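You operate a simulated robot arm through the tools that you are given. There is no shell and no other tool. Be economical: measure what you need, move in short steps, check, and stop when the job is done.

The job below is to be done with a simulated two-armed robot. You get a single attempt, and the scene is never put back.

JOB
Make the touring bike safe and pull both plug caps off.
Fine: stop rocker to stop and ignition off first.

Only the result counts: the job must be done as asked and must still hold three seconds after the hand-in. Knocking over, shifting, dropping, spilling or breaking anything else fails it. A push-on lid holds only when it is set on centred and level and pressed home; a screw cap is set on level and turned clockwise until tight.

ROBOT AND FRAMES
Two 6-joint arms with two-finger parallel grippers on one trunk, on a base that drives. Base frame: it is fixed to the floor where the robot stands at the start and does not move with it; the origin is under the middle of the robot, x ahead of it, y to its left, z up. Readings come in m, rad, newtons and seconds.
The left shoulder is at the start at [0.08, 0.216, 1.566], the right one opposite. With the tool pointing down near the work surface each hand reaches from about 0.56 to 0.76 m from the robot's upright axis, wherever it stands, measured 20 degrees to its own side. Places, roughly: front plug cap [1.1, -0.3, 0.6]; ignition knob [1, -0.2, 1]; light rocker [1.2, -0.3, 1]; lock wing [0.9, -0.4, 0.4]; rear plug cap [1.3, -0.2, 0.6]; stop rocker [0.8, 0, 1.2]. Payload 3.43 kg a hand.
The TCP of each hand is the grasp point between the finger pads, 0.03 m short of the fingertips. In the tool frame z runs along the fingers and y along their closing line. The gripper opens to 0.094 m. The fingers are 0.028 m wide and 0.01 m thick; the gripper's body (0.05 by 0.096 m) begins 0.055 m behind the TCP.
Orientation is that of the tool frame in the base frame, as [roll, pitch, yaw] about the fixed x, y, z axes, in that order (R = Rz(yaw) Ry(pitch) Rx(roll)). With the fingers straight down and closing along the base's y, the tool's x points along the base's -x, its y along +y and its z along -z.

CONTROLS
- The arms move only by the tool send_rows. It takes "left_deltas", "right_deltas" or both (then of equal length, played together; a hand with none holds still); each is a list of rows, each a list of 2 entries, a list of its own where there are three numbers: the shift along the tool's x, y, z in cm, then the turn, a rotation vector about the tool's x, y, z in rad. In form: [[[dx, dy, dz], [ax, ay, az]], ...]. A call has 1 to 20 rows; each row shifts and turns the commanded pose from where the row before left it, along the tool's axes as they then stand. "left_claw" and "right_claw" are, for a hand that has rows, the gripper command, from -1 (fully open) to 1 (shut), values between in proportion, set as the call begins (left out, the last holds). Rows are played at 5 a second. More than 0.05 m and 0.15 rad between two rows, or a gripper value outside its range, and nothing of the call is played. Where a pose cannot be reached the arm comes as near as it can. A force on the tool above 40 N (or 10 N above the force at the start of the call, whichever is more), or a blocked arm, ends the call early, and 0.2 s more pass. The fingers move at their own pace (about 0.072 m/s each) and stop on an object; they squeeze with about 37 N. The grip force told is the motor's: it shows also when the fingers shut on nothing. Time passes only in rows, and 0.2 s behind the last, so rows that do not move let the fingers close. It gives the time, the measured TCP pose, the force on the tool (base axes), the opening and the grip force at its end, in the units of the frame above (readings bear some noise), with the torque about the TCP (base axes, N m) and any sound that the robot's microphone picked up, and new pictures: "views" is both (left out), scene, wrist or none (wrist: the cameras of the hands that moved).
- Cameras (640 x 400 px; columns grow to the right, rows downward): "scene" is now at [0.1078, 0.0109, 1.724]; the picture's right is [0.15, -0.99, 0.00], its down [-0.75, -0.12, -0.65] and it looks along [0.65, 0.10, -0.76] (base axes); focal length 258 px, centre (320, 200). "left" rides on the left gripper at [0.076, -0.014, -0.103] in its tool frame; the picture's right is [0.18, 0.98, 0.00], its down [-0.75, 0.14, -0.64] and it looks along [-0.63, 0.12, 0.77] (tool axes); focal length 243 px, centre (320, 200). "right" rides on the right gripper at [0.076, 0.014, -0.103] in its tool frame; the picture's right is [-0.18, 0.98, 0.00], its down [-0.75, -0.14, -0.64] and it looks along [-0.63, -0.12, 0.77] (tool axes); focal length 243 px, centre (320, 200). There is no depth. A picture from a camera that has moved, and an enlarged one, comes with that camera's place and axes in the base frame and with its lens.
- slide_trunk(by): slides the trunk up (or, below 0, down) by that many m; the arms and the scene camera ride with it, the base frame stays. It gives what a move gives, with no picture.
- roll_base(legs): drives the robot by 1 to 6 legs, each [ahead, left, turn to the left] in m, m and rad, along the robot's own axes; the way and the turn of a leg run together, so that a leg with both is an arc; at most 1.5 m and 3.142 rad a leg. The arms and the cameras ride along, it lands a little off, and it stops where it bumps. It gives what a move gives, and a new picture of the scene camera.
- head_to(pan, tilt): turns the head with the scene camera to pan (to the left, within 1.501 rad either way) and tilt (down, from -0.506 to 1.204), counted from straight ahead of the robot. It gives what a move gives, and a new picture of the scene camera.
- close_up(camera, box): a new picture of the part [left, top, right, bottom] of that camera's present view, enlarged. It takes no simulated time.
- close_job(): hands the job in; it is judged then, once.

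Go step by step. Nothing tells you exact positions but the pictures and the camera data: compare them with the known pose of the tool, close in by small moves and look again before you grip or let go. The budget is 120 turns and 260 pictures, counting those below and the enlarged ones. Unless the task says otherwise, let go and move clear before handing in, and close with one line.

The tools are called after ">>>" as name(argument=value, ...) on one line, values as JSON. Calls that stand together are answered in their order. send_rows: Moves the arms, as the interface text tells. Its arguments: {"type":"object","properties":{"left_deltas":{"type":"array","items":{"type":"array"}},"left_claw":{"type":"number"},"right_deltas":{"type":"array","items":{"type":"array"}},"right_claw":{"type":"number"},"views":{"type":"string","enum":["both","scene","wrist","none"]}},"required":[]} The other tools are called the same way: slide_trunk (by) slides the trunk up or down; roll_base (legs) drives the base; head_to (pan, tilt) turns the head that bears the scene camera; close_up (camera, box) takes an enlarged picture of a part of a camera's view; close_job () hands the job in.

At the start:

```text
t: 0.0
left_tool_pos: [0.4595, 0.1789, 0.9993]
left_ee_rot: [3.141, 0.0, 3.139]
left_ft_force: [-0.1, 1.2, -0.4]
left_ft_torque: [-0.03, 0.01, 0.01]
left_width: 0.094
left_finger_force: 0.1
right_tool_pos: [0.4076, -0.2139, 0.9989]
right_ee_rot: [-3.141, 0.004, 3.141]
right_ft_force: [0.0, -0.7, -0.2]
right_ft_torque: [0.01, -0.02, 0.0]
right_width: 0.094
right_finger_force: 0.1
trunk travel left (down, up): [-0.796, 0.044]
robot x, y, heading: [0.0021, -0.0024, 0.002]
head pan, tilt: [0.154, 0.857]
```

scene: 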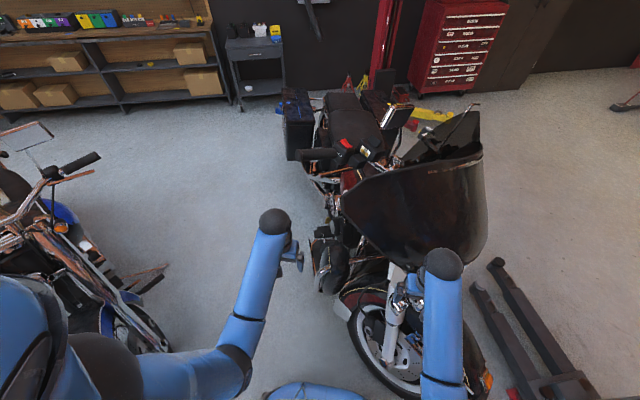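
right: 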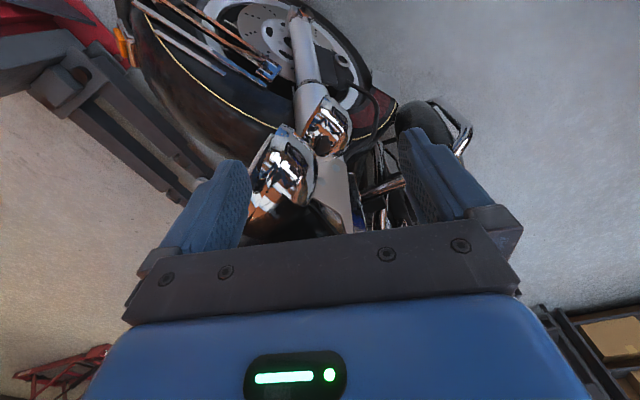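
left: 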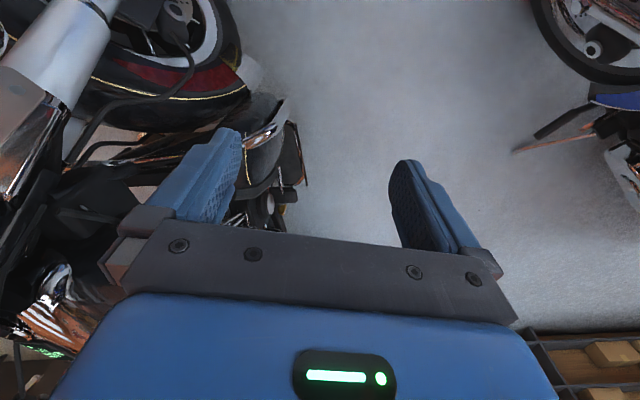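

I see the touring bike facing the robot, with its front wheel near and its bars around x 0.8. I'll enlarge the view to find the controls.

>>> close_up(camera="scene", box=[270, 80, 430, 180])

>>> close_up(camera="scene", box=[290, 160, 450, 310])

```text
4.00 times, centred on (350, 130) of scene
camera zoom: at [0.1078, 0.0109, 1.724], right [0.15, -0.99, 0.0], down [-0.75, -0.12, -0.65], along [0.65, 0.1, -0.76], focal length 1033 px, centre (200, 480)
```

zoom: 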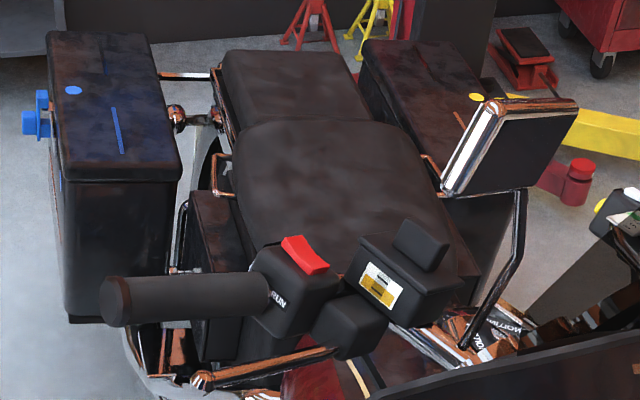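

```text
2.67 times, centred on (370, 235) of scene
camera zoom: at [0.1078, 0.0109, 1.724], right [0.15, -0.99, 0.0], down [-0.75, -0.12, -0.65], along [0.65, 0.1, -0.76], focal length 689 px, centre (187, 107)
```

zoom: 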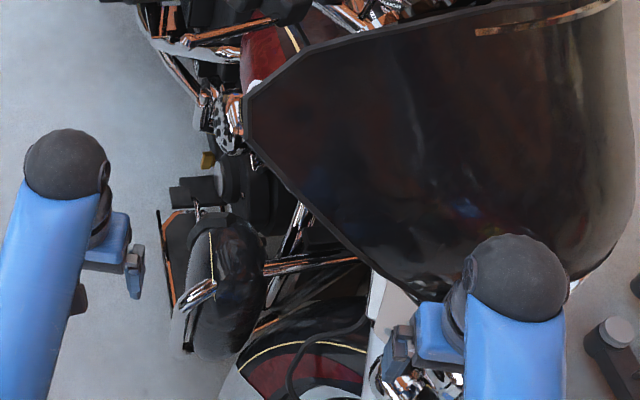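

The red stop rocker sits at about (0.81, 0.03, 1.2), and a knob with a label beside it may be the ignition. I'll enlarge both further.

>>> close_up(camera="scene", box=[325, 130, 389, 170])

>>> close_up(camera="scene", box=[380, 90, 444, 170])

```text
10.00 times, centred on (357, 150) of scene
camera zoom: at [0.1078, 0.0109, 1.724], right [0.15, -0.99, 0.0], down [-0.75, -0.12, -0.65], along [0.65, 0.1, -0.76], focal length 2583 px, centre (-50, 700)
```

zoom: 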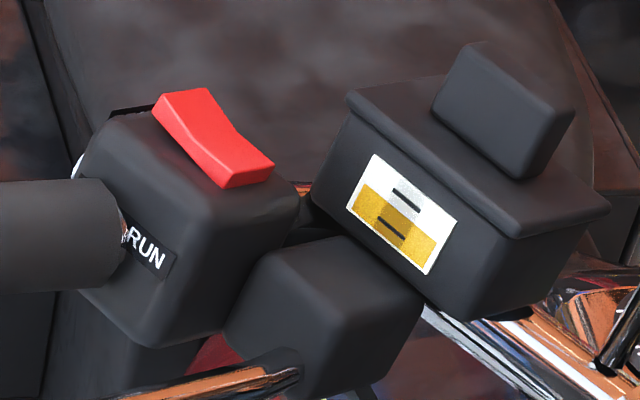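

```text
5.00 times, centred on (412, 130) of scene
camera zoom: at [0.1078, 0.0109, 1.724], right [0.15, -0.99, 0.0], down [-0.75, -0.12, -0.65], along [0.65, 0.1, -0.76], focal length 1291 px, centre (-140, 550)
```

zoom: 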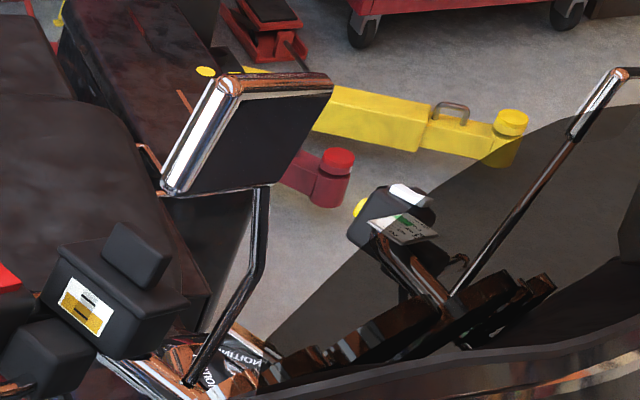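

The ignition label seems to lie on the console behind the fairing, and the box with the sight glass looks like a brake reservoir. I'll look left to see whether there is a free corridor.

>>> head_to(pan=0.7, tilt=0.9)

>>> head_to(pan=-0.25, tilt=0.9)

```text
t: 1.0
left_tool_pos: [0.4587, 0.1788, 1.0005]
left_ee_rot: [-3.141, 0.001, 3.141]
left_ft_force: [-0.4, -0.4, -1.0]
left_ft_torque: [0.0, 0.01, 0.03]
left_width: 0.0941
left_finger_force: 0.0
right_tool_pos: [0.409, -0.2143, 0.9983]
right_ee_rot: [-3.14, 0.003, -3.141]
right_ft_force: [-0.4, 0.7, -0.1]
right_ft_torque: [-0.01, 0.0, 0.03]
right_width: 0.094
right_finger_force: 0.1
trunk travel left (down, up): [-0.796, 0.044]
robot x, y, heading: [-0.0032, 0.0027, 0.0]
head pan, tilt: [0.7, 0.901]
camera scene: at [0.0888, 0.0476, 1.7207], right [0.64, -0.77, 0.0], down [-0.6, -0.5, -0.62], along [0.48, 0.4, -0.78], focal length 258 px, centre (320, 200)
```

scene: 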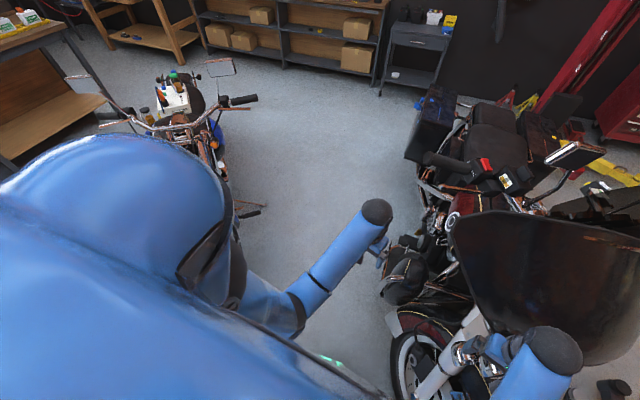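

```text
t: 2.2
left_tool_pos: [0.4594, 0.1783, 0.999]
left_ee_rot: [-3.141, -0.002, 3.141]
left_ft_force: [-0.7, 0.3, 0.5]
left_ft_torque: [0.0, 0.0, -0.01]
left_width: 0.0941
left_finger_force: 0.0
right_tool_pos: [0.4083, -0.2136, 0.9981]
right_ee_rot: [-3.14, 0.004, -3.14]
right_ft_force: [0.1, 0.4, 0.1]
right_ft_torque: [0.01, -0.01, -0.01]
right_width: 0.0939
right_finger_force: 0.1
trunk travel left (down, up): [-0.796, 0.044]
robot x, y, heading: [-0.0022, 0.0003, 0.006]
head pan, tilt: [-0.25, 0.901]
camera scene: at [0.1042, -0.0196, 1.7207], right [-0.25, -0.97, 0.0], down [-0.76, 0.19, -0.62], along [0.6, -0.15, -0.78], focal length 258 px, centre (320, 200)
```

scene: 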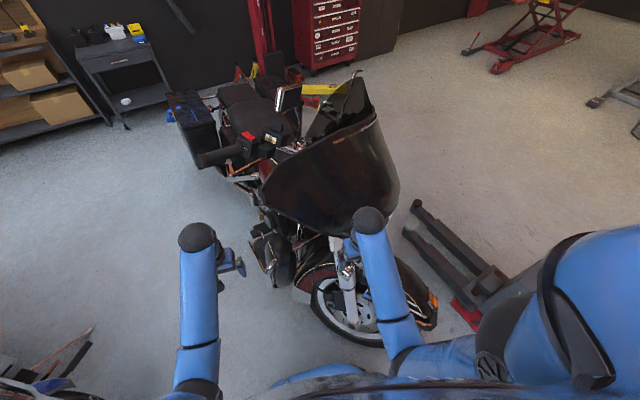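

The corridor between the bikes is about 0.8 m wide, from y 0.2 to 1.0, with open floor beyond. I'll move left first and check the clearance.

>>> roll_base(legs=[[0, 0.57, 0]])

>>> head_to(pan=0.5, tilt=1.0)

```text
t: 4.5
left_tool_pos: [0.4578, 0.5176, 0.9999]
left_ee_rot: [-3.138, 0.001, -3.134]
left_ft_force: [0.5, 0.2, -0.2]
left_ft_torque: [-0.05, -0.02, 0.01]
left_width: 0.0939
left_finger_force: 0.1
right_tool_pos: [0.4106, 0.1253, 0.999]
right_ee_rot: [-3.136, 0.005, -3.135]
right_ft_force: [0.1, 1.2, 1.2]
right_ft_torque: [-0.06, 0.01, -0.02]
right_width: 0.0938
right_finger_force: 0.0
trunk travel left (down, up): [-0.796, 0.044]
robot x, y, heading: [0.0048, 0.3336, 0.007]
head pan, tilt: [-0.25, 0.901]
stopped in leg 1: the robot was blocked; the commanded pose is now the measured one
camera scene: at [0.104, 0.3199, 1.721], right [-0.24, -0.97, 0.0], down [-0.76, 0.19, -0.62], along [0.6, -0.15, -0.78], focal length 258 px, centre (320, 200)
```

scene: 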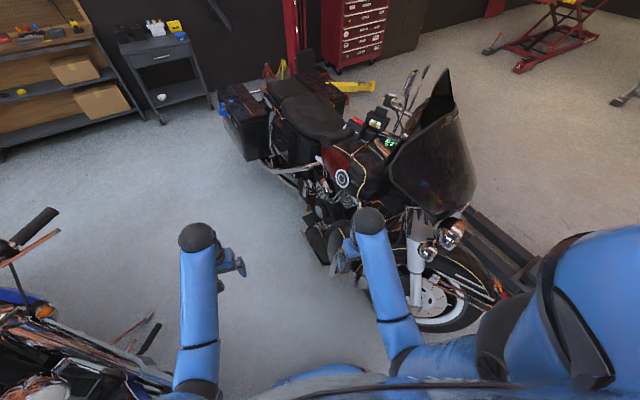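

```text
t: 5.5
left_tool_pos: [0.461, 0.5136, 1.0002]
left_ee_rot: [3.14, 0.0, -3.134]
left_ft_force: [-0.8, 0.2, 0.9]
left_ft_torque: [-0.02, 0.05, -0.01]
left_width: 0.0937
left_finger_force: 0.1
right_tool_pos: [0.4122, 0.1199, 0.997]
right_ee_rot: [3.141, 0.002, -3.135]
right_ft_force: [0.4, 0.0, -0.2]
right_ft_torque: [-0.01, 0.02, 0.01]
right_width: 0.0942
right_finger_force: 0.0
trunk travel left (down, up): [-0.796, 0.044]
robot x, y, heading: [0.0008, 0.3342, 0.008]
head pan, tilt: [0.499, 1.0]
camera scene: at [0.0945, 0.3638, 1.7135], right [0.48, -0.87, 0.0], down [-0.74, -0.41, -0.54], along [0.47, 0.26, -0.84], focal length 258 px, centre (320, 200)
```

scene: 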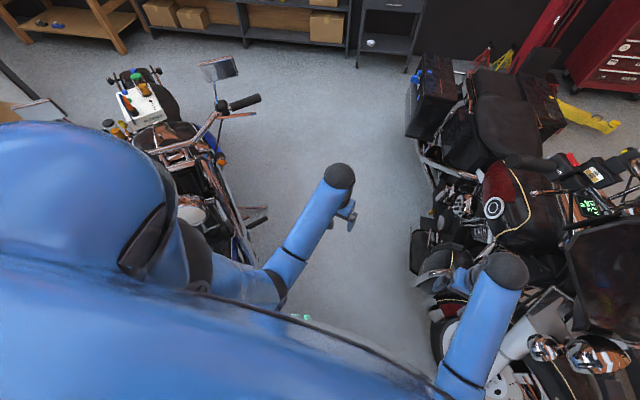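

The base was stopped at y = 0.33, probably close to the blue bike. I'll look to the left and down to see what is there.

>>> head_to(pan=1.3, tilt=1.1)

>>> close_up(camera="left", box=[0, 0, 640, 400])

>>> close_up(camera="right", box=[0, 0, 640, 400])

```text
t: 6.7
left_tool_pos: [0.4602, 0.5144, 0.9992]
left_ee_rot: [-3.141, -0.001, -3.136]
left_ft_force: [0.2, 0.0, 0.3]
left_ft_torque: [0.0, -0.02, 0.01]
left_width: 0.0939
left_finger_force: 0.0
right_tool_pos: [0.4115, 0.1224, 0.9985]
right_ee_rot: [3.141, 0.003, -3.136]
right_ft_force: [0.7, -0.1, 0.3]
right_ft_torque: [0.0, 0.03, -0.01]
right_width: 0.0939
right_finger_force: 0.0
trunk travel left (down, up): [-0.796, 0.044]
robot x, y, heading: [0.0053, 0.3314, 0.01]
head pan, tilt: [1.3, 1.1]
camera scene: at [0.0497, 0.3941, 1.7069], right [0.97, -0.26, 0.0], down [-0.23, -0.86, -0.45], along [0.12, 0.44, -0.89], focal length 258 px, centre (320, 200)
```

scene: 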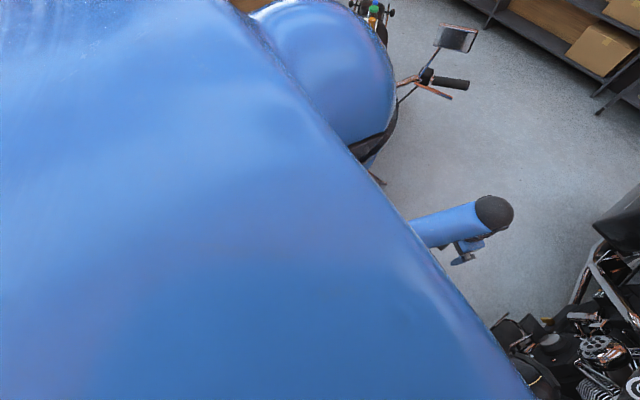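

```text
1.00 times, centred on (320, 200) of left (not enlarged: the box is as wide or as high as the picture)
camera zoom: at [0.3845, 0.4997, 1.1028], right [-0.19, 0.98, 0.0], down [0.75, 0.15, 0.64], along [0.63, 0.12, -0.77], focal length 243 px, centre (320, 200)
```

zoom: 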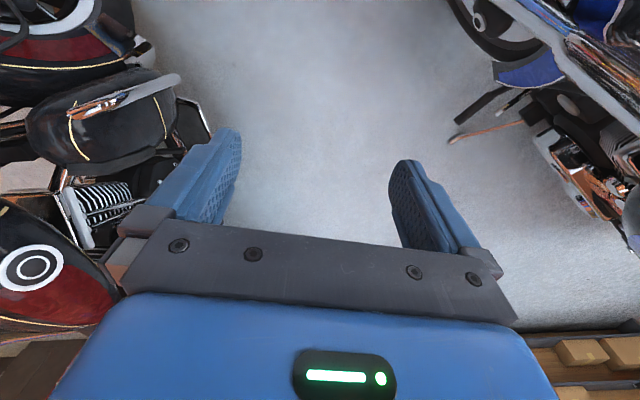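

```text
1.00 times, centred on (320, 200) of right (not enlarged: the box is as wide or as high as the picture)
camera zoom: at [0.336, 0.1381, 1.1014], right [0.18, 0.98, 0.0], down [0.75, -0.14, 0.64], along [0.63, -0.11, -0.77], focal length 243 px, centre (320, 200)
```

zoom: 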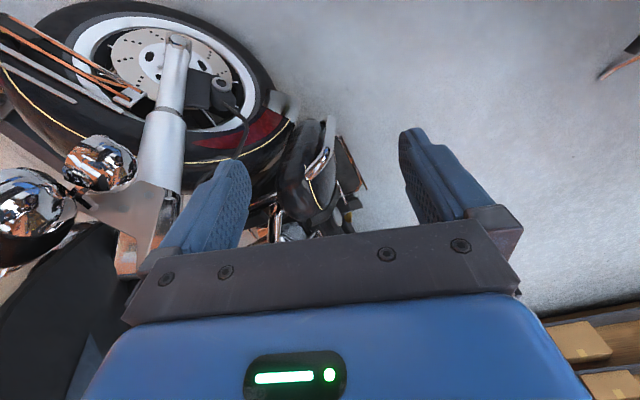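

The blue bike's near wheel is at about (0.35, 0.92), so the corridor is tight. Before driving further I'll look at the bike's near side from here to see whether the caps face this way.

>>> head_to(pan=-0.3, tilt=0.75)

>>> close_up(camera="scene", box=[270, 140, 430, 240])

>>> close_up(camera="scene", box=[330, 100, 426, 160])

```text
t: 8.3
left_tool_pos: [0.4618, 0.5153, 0.9989]
left_ee_rot: [-3.14, 0.0, -3.134]
left_ft_force: [0.5, 0.7, 0.3]
left_ft_torque: [0.03, 0.02, 0.02]
left_width: 0.0939
left_finger_force: 0.1
right_tool_pos: [0.4107, 0.1223, 0.9978]
right_ee_rot: [-3.141, 0.001, -3.134]
right_ft_force: [-0.2, 0.2, -0.2]
right_ft_torque: [0.01, 0.01, 0.0]
right_width: 0.0941
right_finger_force: 0.1
trunk travel left (down, up): [-0.796, 0.044]
robot x, y, heading: [-0.0001, 0.3311, 0.011]
head pan, tilt: [-0.3, 0.75]
camera scene: at [0.1126, 0.3088, 1.7326], right [-0.29, -0.96, 0.0], down [-0.65, 0.2, -0.73], along [0.7, -0.21, -0.68], focal length 258 px, centre (320, 200)
```

scene: 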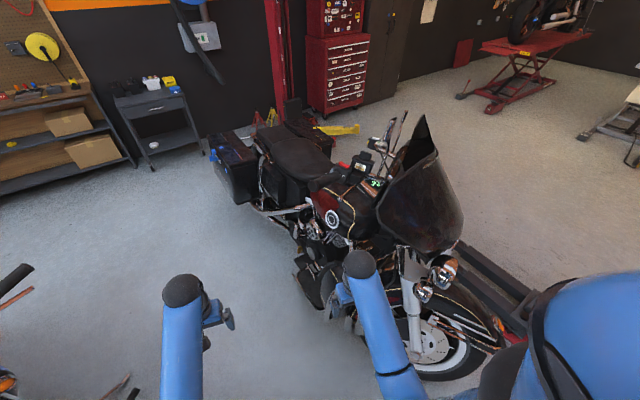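

```text
4.00 times, centred on (350, 190) of scene
camera zoom: at [0.1126, 0.3088, 1.7326], right [-0.29, -0.96, 0.0], down [-0.65, 0.2, -0.73], along [0.7, -0.21, -0.68], focal length 1033 px, centre (200, 240)
```

zoom: 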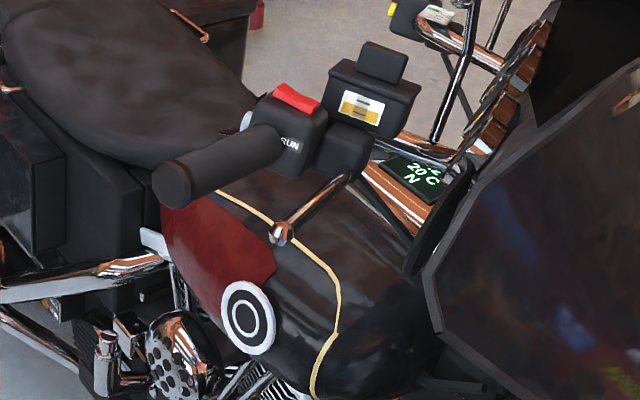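

```text
6.67 times, centred on (378, 130) of scene
camera zoom: at [0.1126, 0.3088, 1.7326], right [-0.29, -0.96, 0.0], down [-0.65, 0.2, -0.73], along [0.7, -0.21, -0.68], focal length 1722 px, centre (-67, 667)
```

zoom: 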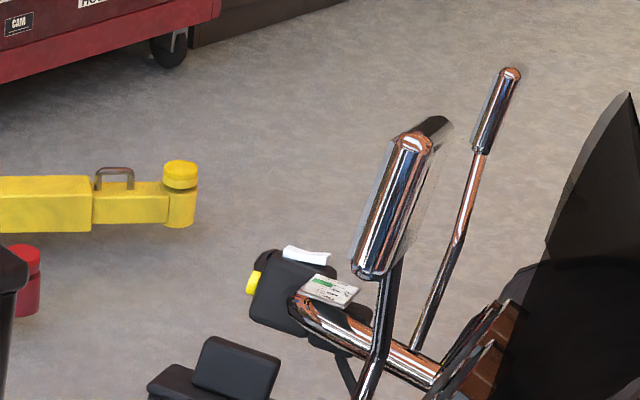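

The rocker triangulates to about (0.763, 0.031, 1.237). I'll edge forward and left to get into the corridor.

>>> roll_base(legs=[[0.18, 0.0, 0], [0.0, 0.25, 0]])

```text
t: 10.7
left_tool_pos: [0.6398, 0.6063, 1.0007]
left_ee_rot: [-3.14, 0.002, -3.078]
left_ft_force: [-0.6, 1.2, 0.0]
left_ft_torque: [-0.02, 0.01, 0.0]
left_width: 0.094
left_finger_force: 0.1
right_tool_pos: [0.6141, 0.2103, 1.0001]
right_ee_rot: [-3.137, 0.006, -3.078]
right_ft_force: [0.5, 0.1, 0.4]
right_ft_torque: [-0.03, -0.02, 0.0]
right_width: 0.0943
right_finger_force: 0.0
trunk travel left (down, up): [-0.796, 0.044]
robot x, y, heading: [0.1944, 0.3924, 0.062]
head pan, tilt: [-0.3, 0.75]
stopped in leg 2: the robot was blocked; the commanded pose is now the measured one
camera scene: at [0.303, 0.3827, 1.7331], right [-0.23, -0.97, 0.0], down [-0.66, 0.16, -0.73], along [0.71, -0.17, -0.68], focal length 258 px, centre (320, 200)
```

scene: 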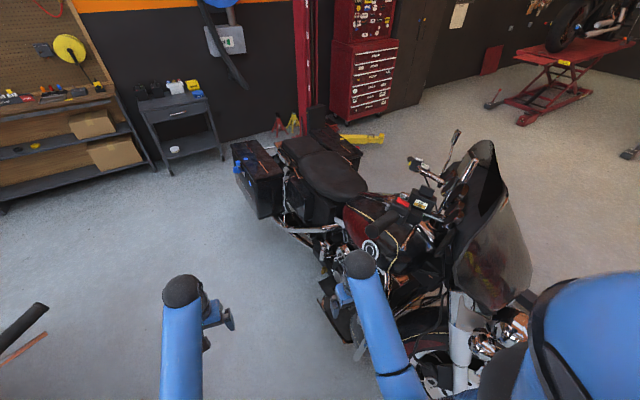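

The blockage is at the robot's left rear. Turning a little to the left swings that corner away from it and takes the right arm away from the handlebar.

>>> roll_base(legs=[[0.0, 0.0, 0.35], [0.25, 0.0, 0]])

```text
t: 13.6
left_tool_pos: [0.7725, 0.841, 1.0007]
left_ee_rot: [-3.141, 0.001, -2.726]
left_ft_force: [0.2, -0.5, -0.8]
left_ft_torque: [0.01, 0.0, -0.01]
left_width: 0.0939
left_finger_force: 0.0
right_tool_pos: [0.8841, 0.4617, 0.9985]
right_ee_rot: [3.141, 0.004, -2.729]
right_ft_force: [-1.0, -0.1, -0.4]
right_ft_torque: [-0.02, -0.01, -0.01]
right_width: 0.0939
right_finger_force: 0.0
trunk travel left (down, up): [-0.796, 0.044]
robot x, y, heading: [0.4274, 0.4966, 0.417]
head pan, tilt: [-0.3, 0.75]
camera scene: at [0.5327, 0.5135, 1.733], right [0.11, -0.99, 0.0], down [-0.68, -0.08, -0.73], along [0.73, 0.08, -0.68], focal length 258 px, centre (320, 200)
```

scene: 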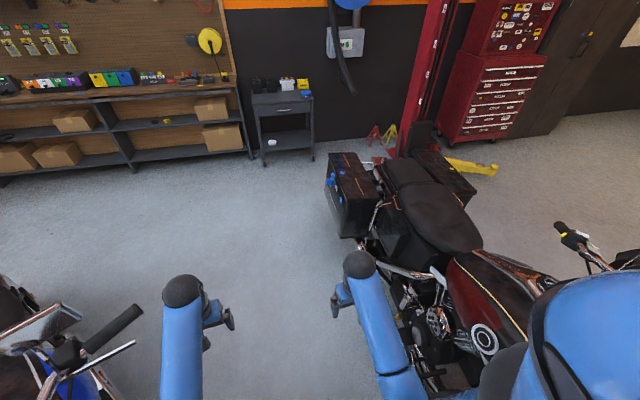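

It went through unblocked. The bar end is 0.44 m to the side, so I'll continue ahead into the open area.

>>> roll_base(legs=[[0.3, -0.02, 0], [0.25, 0.0, 0]])

```text
t: 17.1
left_tool_pos: [1.2851, 1.0437, 1.0008]
left_ee_rot: [-3.141, 0.0, -2.727]
left_ft_force: [-0.2, 0.4, -0.6]
left_ft_torque: [0.0, -0.04, 0.0]
left_width: 0.0939
left_finger_force: 0.1
right_tool_pos: [1.3951, 0.6664, 0.9988]
right_ee_rot: [-3.141, 0.006, -2.728]
right_ft_force: [0.0, -0.1, 0.7]
right_ft_torque: [0.0, 0.01, -0.02]
right_width: 0.0941
right_finger_force: 0.0
trunk travel left (down, up): [-0.796, 0.044]
robot x, y, heading: [0.9422, 0.7009, 0.411]
head pan, tilt: [-0.3, 0.75]
camera scene: at [1.0454, 0.7169, 1.7331], right [0.11, -0.99, 0.0], down [-0.68, -0.08, -0.73], along [0.73, 0.08, -0.68], focal length 258 px, centre (320, 200)
```

scene: 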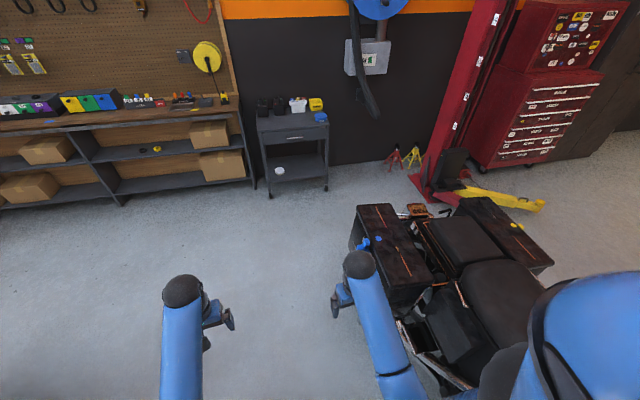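

Now I'll move away from the bike a bit and turn right to face its side.

>>> roll_base(legs=[[0.24, 0.15, 0], [0, 0, -1.95]])

>>> head_to(pan=0.0, tilt=0.75)

```text
t: 23.8
left_tool_pos: [1.2981, 0.4821, 0.9986]
left_ee_rot: [3.141, 0.0, 1.612]
left_ft_force: [1.0, 1.1, 0.9]
left_ft_torque: [-0.01, 0.0, -0.03]
left_width: 0.0941
left_finger_force: 0.0
right_tool_pos: [0.9052, 0.5182, 0.9986]
right_ee_rot: [3.141, 0.002, 1.61]
right_ft_force: [0.6, -0.2, -0.3]
right_ft_torque: [0.0, -0.02, 0.0]
right_width: 0.0939
right_finger_force: 0.0
trunk travel left (down, up): [-0.796, 0.044]
robot x, y, heading: [1.1036, 0.9376, -1.529]
head pan, tilt: [-0.3, 0.75]
camera scene: at [1.0824, 0.8223, 1.7326], right [-0.97, 0.26, 0.0], down [0.18, 0.66, -0.73], along [-0.19, -0.71, -0.68], focal length 258 px, centre (320, 200)
```

scene: 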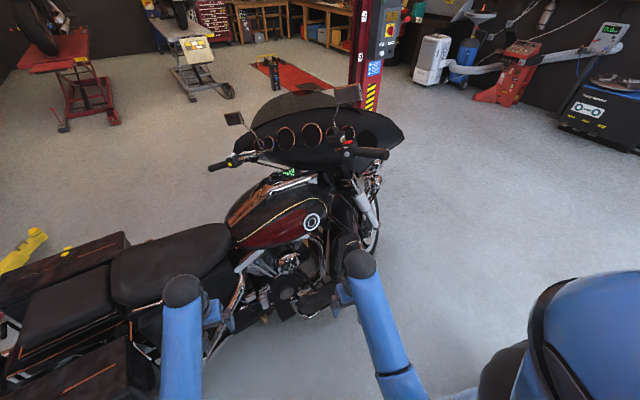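

```text
t: 24.6
left_tool_pos: [1.2975, 0.4819, 0.9989]
left_ee_rot: [-3.141, -0.001, 1.611]
left_ft_force: [-0.4, -0.2, 0.3]
left_ft_torque: [0.02, -0.04, -0.01]
left_width: 0.094
left_finger_force: 0.1
right_tool_pos: [0.9035, 0.5181, 0.9985]
right_ee_rot: [-3.141, 0.002, 1.609]
right_ft_force: [0.4, 0.3, -0.1]
right_ft_torque: [-0.04, 0.0, 0.0]
right_width: 0.094
right_finger_force: 0.0
trunk travel left (down, up): [-0.796, 0.044]
robot x, y, heading: [1.0991, 0.9391, -1.535]
head pan, tilt: [0.0, 0.75]
camera scene: at [1.1067, 0.8196, 1.7326], right [-1.0, -0.04, 0.0], down [-0.03, 0.68, -0.73], along [0.03, -0.73, -0.68], focal length 258 px, centre (320, 200)
```

scene: 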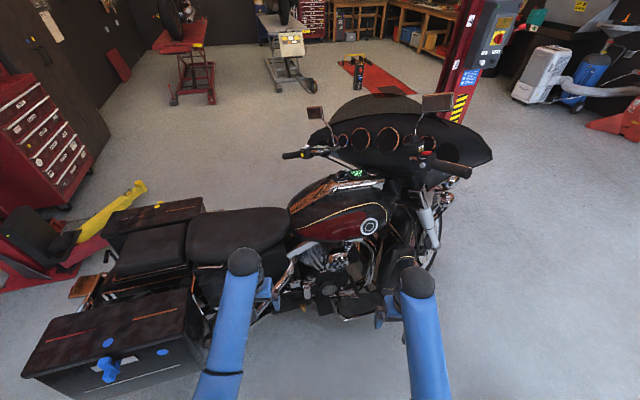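

Excellent view of the bike's right side. I'll enlarge the controls, the engine and the console.

>>> close_up(camera="scene", box=[290, 220, 430, 320])

>>> close_up(camera="scene", box=[270, 140, 390, 220])

>>> close_up(camera="scene", box=[390, 130, 490, 200])

>>> close_up(camera="left", box=[0, 0, 640, 400])

>>> close_up(camera="right", box=[0, 0, 640, 400])

```text
4.00 times, centred on (360, 270) of scene
camera zoom: at [1.1067, 0.8196, 1.7326], right [-1.0, -0.04, 0.0], down [-0.03, 0.68, -0.73], along [0.03, -0.73, -0.68], focal length 1033 px, centre (160, -80)
```

zoom: 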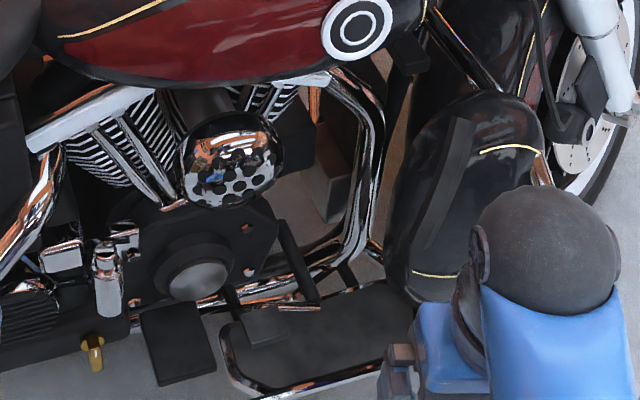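

```text
5.00 times, centred on (330, 180) of scene
camera zoom: at [1.1067, 0.8196, 1.7326], right [-1.0, -0.04, 0.0], down [-0.03, 0.68, -0.73], along [0.03, -0.73, -0.68], focal length 1291 px, centre (270, 300)
```

zoom: 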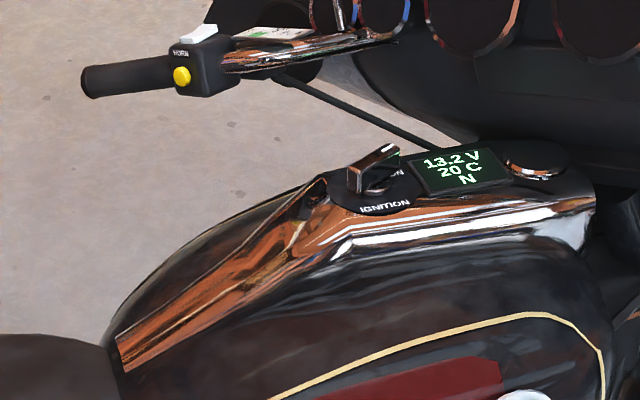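

```text
5.71 times, centred on (440, 165) of scene
camera zoom: at [1.1067, 0.8196, 1.7326], right [-1.0, -0.04, 0.0], down [-0.03, 0.68, -0.73], along [0.03, -0.73, -0.68], focal length 1476 px, centre (-366, 400)
```

zoom: 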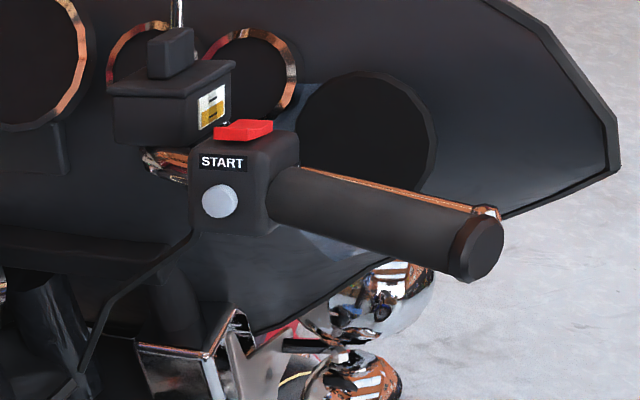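

```text
1.00 times, centred on (320, 200) of left (not enlarged: the box is as wide or as high as the picture)
camera zoom: at [1.2807, 0.5573, 1.1025], right [0.97, 0.22, 0.0], down [0.17, -0.75, 0.64], along [0.14, -0.63, -0.77], focal length 243 px, centre (320, 200)
```

zoom: 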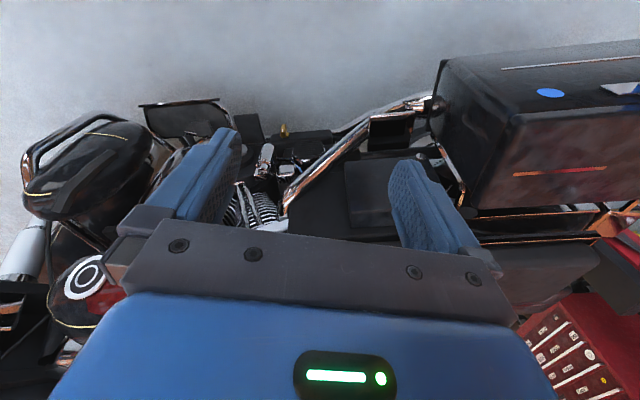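

```text
1.00 times, centred on (320, 200) of right (not enlarged: the box is as wide or as high as the picture)
camera zoom: at [0.9163, 0.5961, 1.1014], right [0.99, -0.15, 0.0], down [-0.11, -0.76, 0.64], along [-0.09, -0.64, -0.77], focal length 243 px, centre (320, 200)
```

zoom: 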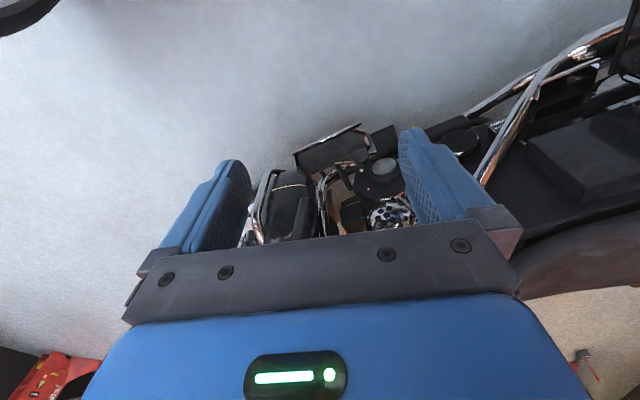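

The ignition knob is on the tank console. I see no caps on this side of the engine. I'll enlarge the rocker and the knob to read their positions.

>>> close_up(camera="scene", box=[418, 142, 450, 172])

>>> close_up(camera="scene", box=[328, 162, 364, 186])

```text
13.33 times, centred on (434, 157) of scene
camera zoom: at [1.1067, 0.8196, 1.7326], right [-1.0, -0.04, 0.0], down [-0.03, 0.68, -0.73], along [0.03, -0.73, -0.68], focal length 3444 px, centre (-1200, 773)
```

zoom: 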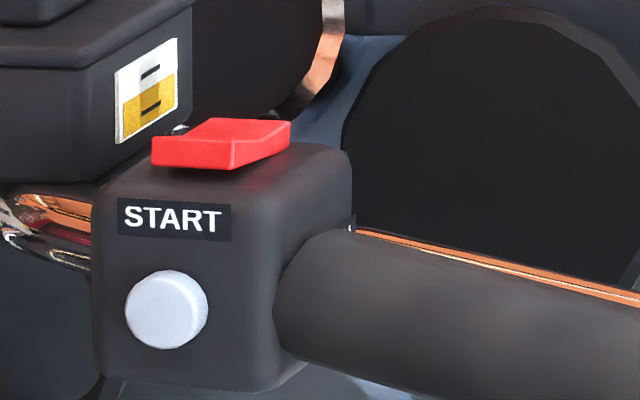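

```text
16.00 times, centred on (346, 174) of scene
camera zoom: at [1.1067, 0.8196, 1.7326], right [-1.0, -0.04, 0.0], down [-0.03, 0.68, -0.73], along [0.03, -0.73, -0.68], focal length 4132 px, centre (-96, 616)
```

zoom: 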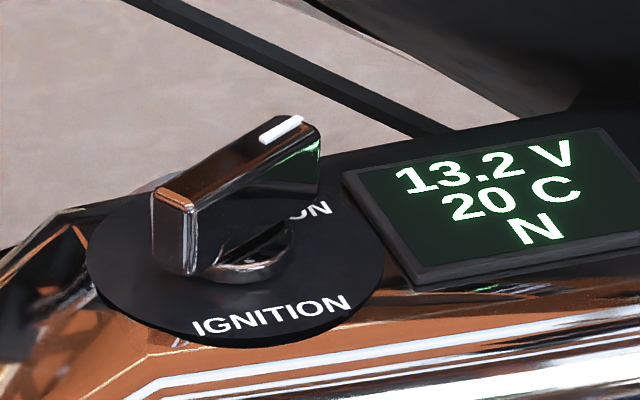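

The ignition points to ON and the display is live. I need a close look at the rocker, so I'll raise the right hand to use its wrist camera.

>>> send_rows(right_deltas=[[[-3, 0, -4], [0, 0, 0]], [[-3, 0, -4], [0, 0, 0]], [[-3, 0, -4], [0, 0, 0]], [[-3, 0, -4], [0, 0, 0]], [[-3, 0, -4], [0, 0, 0]], [[-3, 0, -4], [0, 0, 0]], [[0, 0, -4], [0, 0, 0]], [[0, 0, -4], [0, 0, 0]], [[0, 0, -4], [0, 0, 0]]], views="both")

```text
t: 26.6
left_tool_pos: [1.298, 0.4808, 0.9984]
left_ee_rot: [3.141, -0.002, 1.61]
left_ft_force: [0.4, -0.8, 0.2]
left_ft_torque: [0.0, -0.02, 0.03]
left_width: 0.0944
left_finger_force: 0.1
right_tool_pos: [0.917, 0.2268, 1.178]
right_ee_rot: [-3.14, 0.001, 1.611]
right_ft_force: [0.6, -0.2, -0.2]
right_ft_torque: [-0.01, -0.02, -0.02]
right_width: 0.094
right_finger_force: 0.0
right hand out of reach, approached as far as the arm can: row 1, 2, 3, 4, 5, 6, 7, 8, 9
trunk travel left (down, up): [-0.796, 0.044]
robot x, y, heading: [1.105, 0.9355, -1.53]
head pan, tilt: [0.0, 0.75]
camera scene: at [1.1073, 0.8187, 1.7325], right [-1.0, -0.04, 0.0], down [-0.03, 0.68, -0.73], along [0.03, -0.73, -0.68], focal length 258 px, centre (320, 200)
camera right: at [0.9293, 0.3047, 1.2812], right [0.99, -0.15, 0.0], down [-0.11, -0.76, 0.64], along [-0.09, -0.64, -0.77], focal length 243 px, centre (320, 200)
```

scene: 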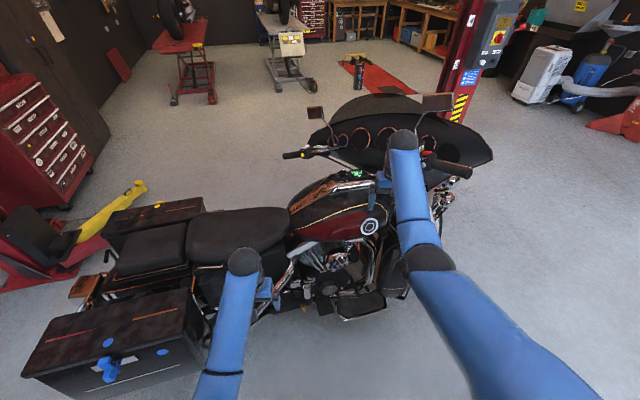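
right: 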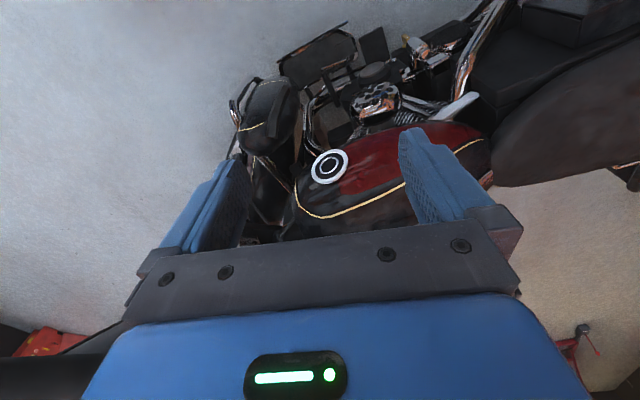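

The arm is at its upper reach with the tool straight down. I'll pull back and tilt the right hand forward about 45°, which gives more height and a better camera angle.

>>> send_rows(right_deltas=[[[5, 0, 0], [0, 0, 0]], [[5, 0, 0], [0, 0, 0]], [[5, 0, 0], [0, 0, 0]], [[0, 0, 0], [0, -0.15, 0]], [[0, 0, 0], [0, -0.15, 0]], [[0, 0, 0], [0, -0.15, 0]], [[0, 0, 0], [0, -0.15, 0]], [[0, 0, 0], [0, -0.15, 0]]], views="wrist")

```text
t: 28.4
left_tool_pos: [1.2986, 0.4829, 0.9996]
left_ee_rot: [-3.141, 0.0, 1.612]
left_ft_force: [0.1, -0.3, 0.6]
left_ft_torque: [0.03, -0.01, 0.0]
left_width: 0.0939
left_finger_force: 0.1
right_tool_pos: [0.9141, 0.2901, 1.0987]
right_ee_rot: [-3.141, 0.756, 1.611]
right_ft_force: [0.1, 1.0, 0.5]
right_ft_torque: [-0.01, -0.01, 0.03]
right_width: 0.094
right_finger_force: 0.1
right hand out of reach, approached as far as the arm can: row 1, 2, 3
trunk travel left (down, up): [-0.796, 0.044]
robot x, y, heading: [1.1028, 0.9352, -1.529]
head pan, tilt: [0.0, 0.75]
camera right: at [0.9244, 0.4187, 1.123], right [0.99, -0.1, 0.13], down [-0.14, -0.11, 0.98], along [-0.08, -0.99, -0.13], focal length 243 px, centre (320, 200)
```

right: 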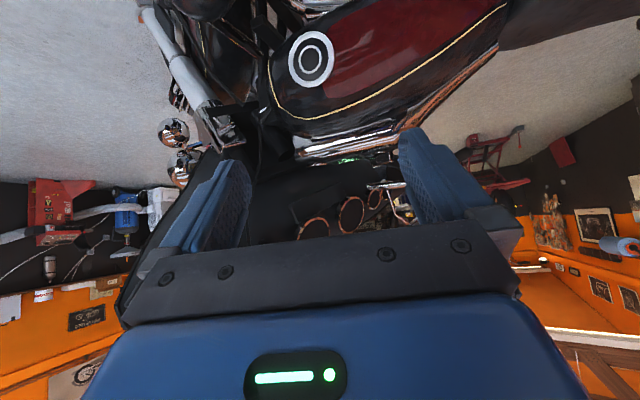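

The tilt works. I'll lift and back the hand before driving closer.

>>> send_rows(right_deltas=[[[-0.75, 0, -4.4], [0, 0, 0]], [[-0.75, 0, -4.4], [0, 0, 0]], [[-0.75, 0, -4.4], [0, 0, 0]], [[-0.75, 0, -4.4], [0, 0, 0]]], views="none")

>>> slide_trunk(by=0.04)

```text
t: 29.4
left_tool_pos: [1.298, 0.4811, 0.9991]
left_ee_rot: [-3.142, 0.0, 1.611]
left_ft_force: [-0.2, 0.1, 0.5]
left_ft_torque: [-0.03, -0.03, 0.0]
left_width: 0.0941
left_finger_force: 0.0
right_tool_pos: [0.9114, 0.3898, 1.2481]
right_ee_rot: [-3.14, 0.752, 1.611]
right_ft_force: [-1.0, 0.3, -0.2]
right_ft_torque: [0.01, -0.01, 0.01]
right_width: 0.0942
right_finger_force: 0.1
trunk travel left (down, up): [-0.796, 0.044]
robot x, y, heading: [1.1039, 0.9334, -1.532]
head pan, tilt: [0.0, 0.75]
```

```text
t: 30.2
left_tool_pos: [1.2982, 0.4821, 1.0398]
left_ee_rot: [3.141, -0.001, 1.611]
left_ft_force: [0.3, 0.4, 0.0]
left_ft_torque: [0.01, -0.01, 0.0]
left_width: 0.0938
left_finger_force: 0.1
right_tool_pos: [0.9097, 0.3897, 1.2889]
right_ee_rot: [3.141, 0.751, 1.611]
right_ft_force: [0.1, -0.8, -0.3]
right_ft_torque: [-0.02, 0.02, -0.01]
right_width: 0.0941
right_finger_force: 0.1
trunk travel left (down, up): [-0.836, 0.004]
robot x, y, heading: [1.0985, 0.9314, -1.53]
head pan, tilt: [0.0, 0.75]
```

>>> roll_base(legs=[[0.13, -0.1, 0]])

>>> close_up(camera="right", box=[0, 0, 640, 400])

>>> head_to(pan=0.0, tilt=0.95)

```text
t: 31.6
left_tool_pos: [1.205, 0.3528, 1.0399]
left_ee_rot: [-3.14, 0.002, 1.612]
left_ft_force: [0.3, -0.8, -0.2]
left_ft_torque: [-0.05, 0.05, 0.03]
left_width: 0.094
left_finger_force: 0.1
right_tool_pos: [0.8166, 0.26, 1.2891]
right_ee_rot: [-3.138, 0.752, 1.612]
right_ft_force: [0.0, 0.9, 0.7]
right_ft_torque: [-0.03, -0.01, 0.01]
right_width: 0.0943
right_finger_force: 0.0
trunk travel left (down, up): [-0.836, 0.004]
robot x, y, heading: [1.0057, 0.8021, -1.531]
head pan, tilt: [0.0, 0.75]
camera scene: at [1.0154, 0.6917, 1.773], right [-1.0, -0.04, 0.0], down [-0.03, 0.68, -0.73], along [0.03, -0.73, -0.68], focal length 258 px, centre (320, 200)
```

scene: 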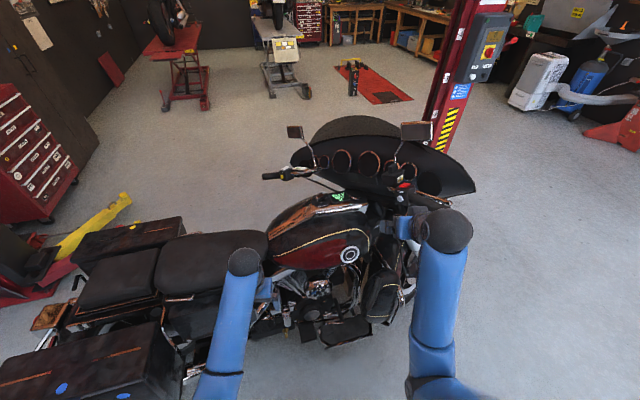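

```text
1.00 times, centred on (320, 200) of right (not enlarged: the box is as wide or as high as the picture)
camera zoom: at [0.8282, 0.3876, 1.3135], right [0.99, -0.1, 0.12], down [-0.13, -0.12, 0.98], along [-0.08, -0.99, -0.13], focal length 243 px, centre (320, 200)
```

zoom: 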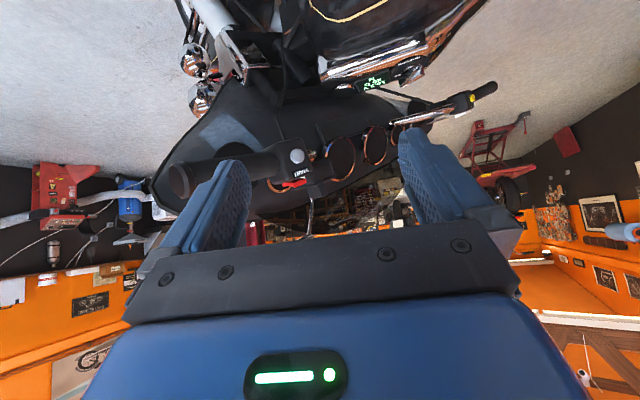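

```text
t: 32.4
left_tool_pos: [1.2042, 0.3512, 1.0399]
left_ee_rot: [3.141, 0.0, 1.612]
left_ft_force: [-0.3, 0.1, 0.8]
left_ft_torque: [0.0, 0.02, 0.0]
left_width: 0.094
left_finger_force: 0.1
right_tool_pos: [0.818, 0.2584, 1.2884]
right_ee_rot: [-3.14, 0.752, 1.611]
right_ft_force: [-0.5, 0.5, -0.4]
right_ft_torque: [0.03, 0.02, 0.0]
right_width: 0.0941
right_finger_force: 0.1
trunk travel left (down, up): [-0.836, 0.004]
robot x, y, heading: [1.0092, 0.7967, -1.533]
head pan, tilt: [0.0, 0.949]
camera scene: at [1.0129, 0.6988, 1.7572], right [-1.0, -0.04, 0.0], down [-0.03, 0.81, -0.58], along [0.02, -0.58, -0.81], focal length 258 px, centre (320, 200)
```

scene: 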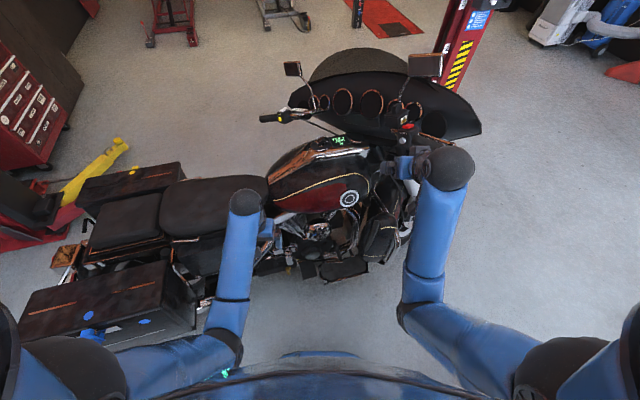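

I'll enlarge the rocker and ignition from the closer position.

>>> close_up(camera="scene", box=[390, 108, 430, 133])

>>> close_up(camera="scene", box=[310, 128, 350, 153])

>>> close_up(camera="right", box=[245, 135, 341, 195])

```text
16.00 times, centred on (410, 120) of scene
camera zoom: at [1.0129, 0.6988, 1.7572], right [-1.0, -0.04, 0.0], down [-0.03, 0.81, -0.58], along [0.02, -0.58, -0.81], focal length 4132 px, centre (-1120, 1472)
```

zoom: 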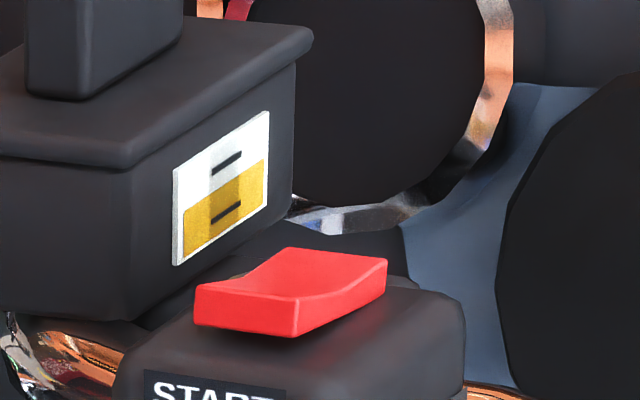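

```text
16.00 times, centred on (330, 140) of scene
camera zoom: at [1.0129, 0.6988, 1.7572], right [-1.0, -0.04, 0.0], down [-0.03, 0.81, -0.58], along [0.02, -0.58, -0.81], focal length 4132 px, centre (160, 1152)
```

zoom: 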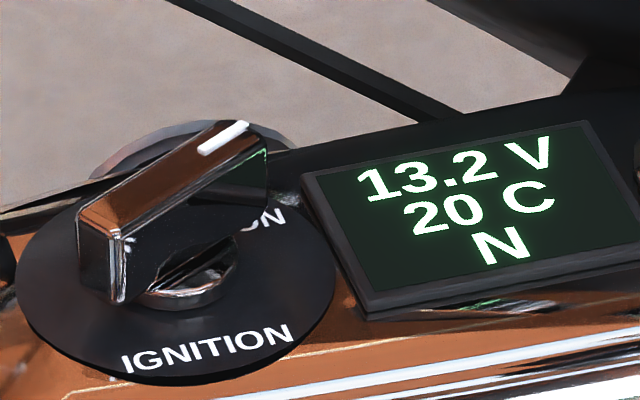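

```text
6.67 times, centred on (293, 165) of right
camera zoom: at [0.8268, 0.3854, 1.3124], right [0.99, -0.1, 0.12], down [-0.14, -0.12, 0.98], along [-0.08, -0.99, -0.13], focal length 1618 px, centre (500, 433)
```

zoom: 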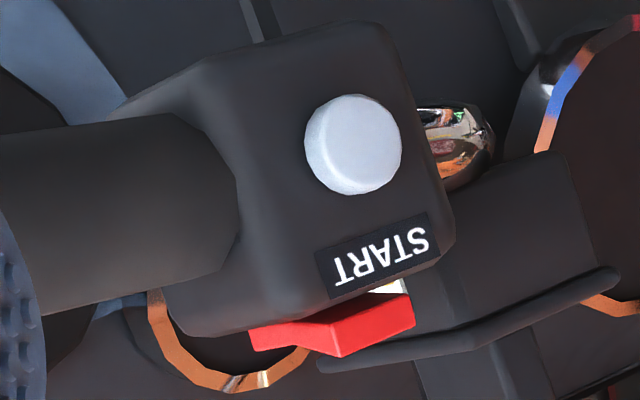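

The raised rear (rider-side) end of the rocker is at (0.773, 0.041, 1.243), and the RUN end is currently down. I'll bring the closed right fingertips above the raised end.

>>> send_rows(right_deltas=[[[-3.18, -1.04, 2.56], [0, 0, 0]], [[-3.18, -1.04, 2.56], [0, 0, 0]], [[-3.18, -1.04, 2.56], [0, 0, 0]], [[-3.18, -1.04, 2.56], [0, 0, 0]], [[-3.18, -1.04, 2.56], [0, 0, 0]], [[0, 0, 0], [0, 0, 0]]], right_claw=1, views="wrist")

>>> close_up(camera="scene", box=[380, 100, 444, 140])

```text
t: 33.8
left_tool_pos: [1.2035, 0.3499, 1.0384]
left_ee_rot: [-3.141, -0.002, 1.612]
left_ft_force: [0.5, -0.2, -0.2]
left_ft_torque: [0.01, -0.02, 0.02]
left_width: 0.0938
left_finger_force: 0.0
right_tool_pos: [0.7736, 0.0517, 1.303]
right_ee_rot: [-3.14, 0.752, 1.61]
right_ft_force: [0.0, 0.3, -0.1]
right_ft_torque: [0.0, -0.01, -0.02]
right_width: 0.0
right_finger_force: 33.0
trunk travel left (down, up): [-0.836, 0.004]
robot x, y, heading: [1.0083, 0.8008, -1.535]
head pan, tilt: [0.0, 0.949]
camera right: at [0.7825, 0.1787, 1.327], right [0.99, -0.1, 0.12], down [-0.14, -0.12, 0.98], along [-0.08, -0.99, -0.13], focal length 243 px, centre (320, 200)
```

right: 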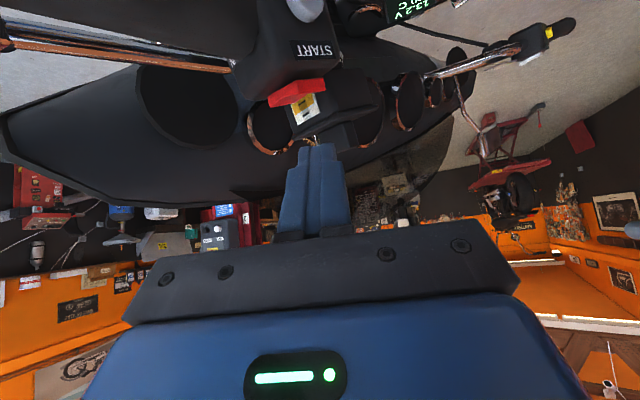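

```text
10.00 times, centred on (412, 120) of scene
camera zoom: at [1.0119, 0.6977, 1.7571], right [-1.0, -0.04, 0.0], down [-0.03, 0.81, -0.58], along [0.02, -0.58, -0.81], focal length 2583 px, centre (-600, 1000)
```

zoom: 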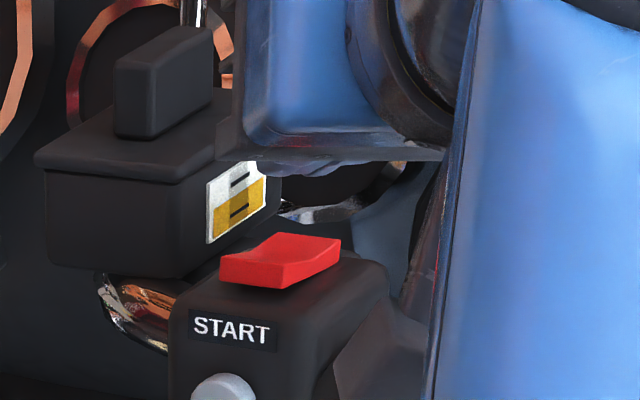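

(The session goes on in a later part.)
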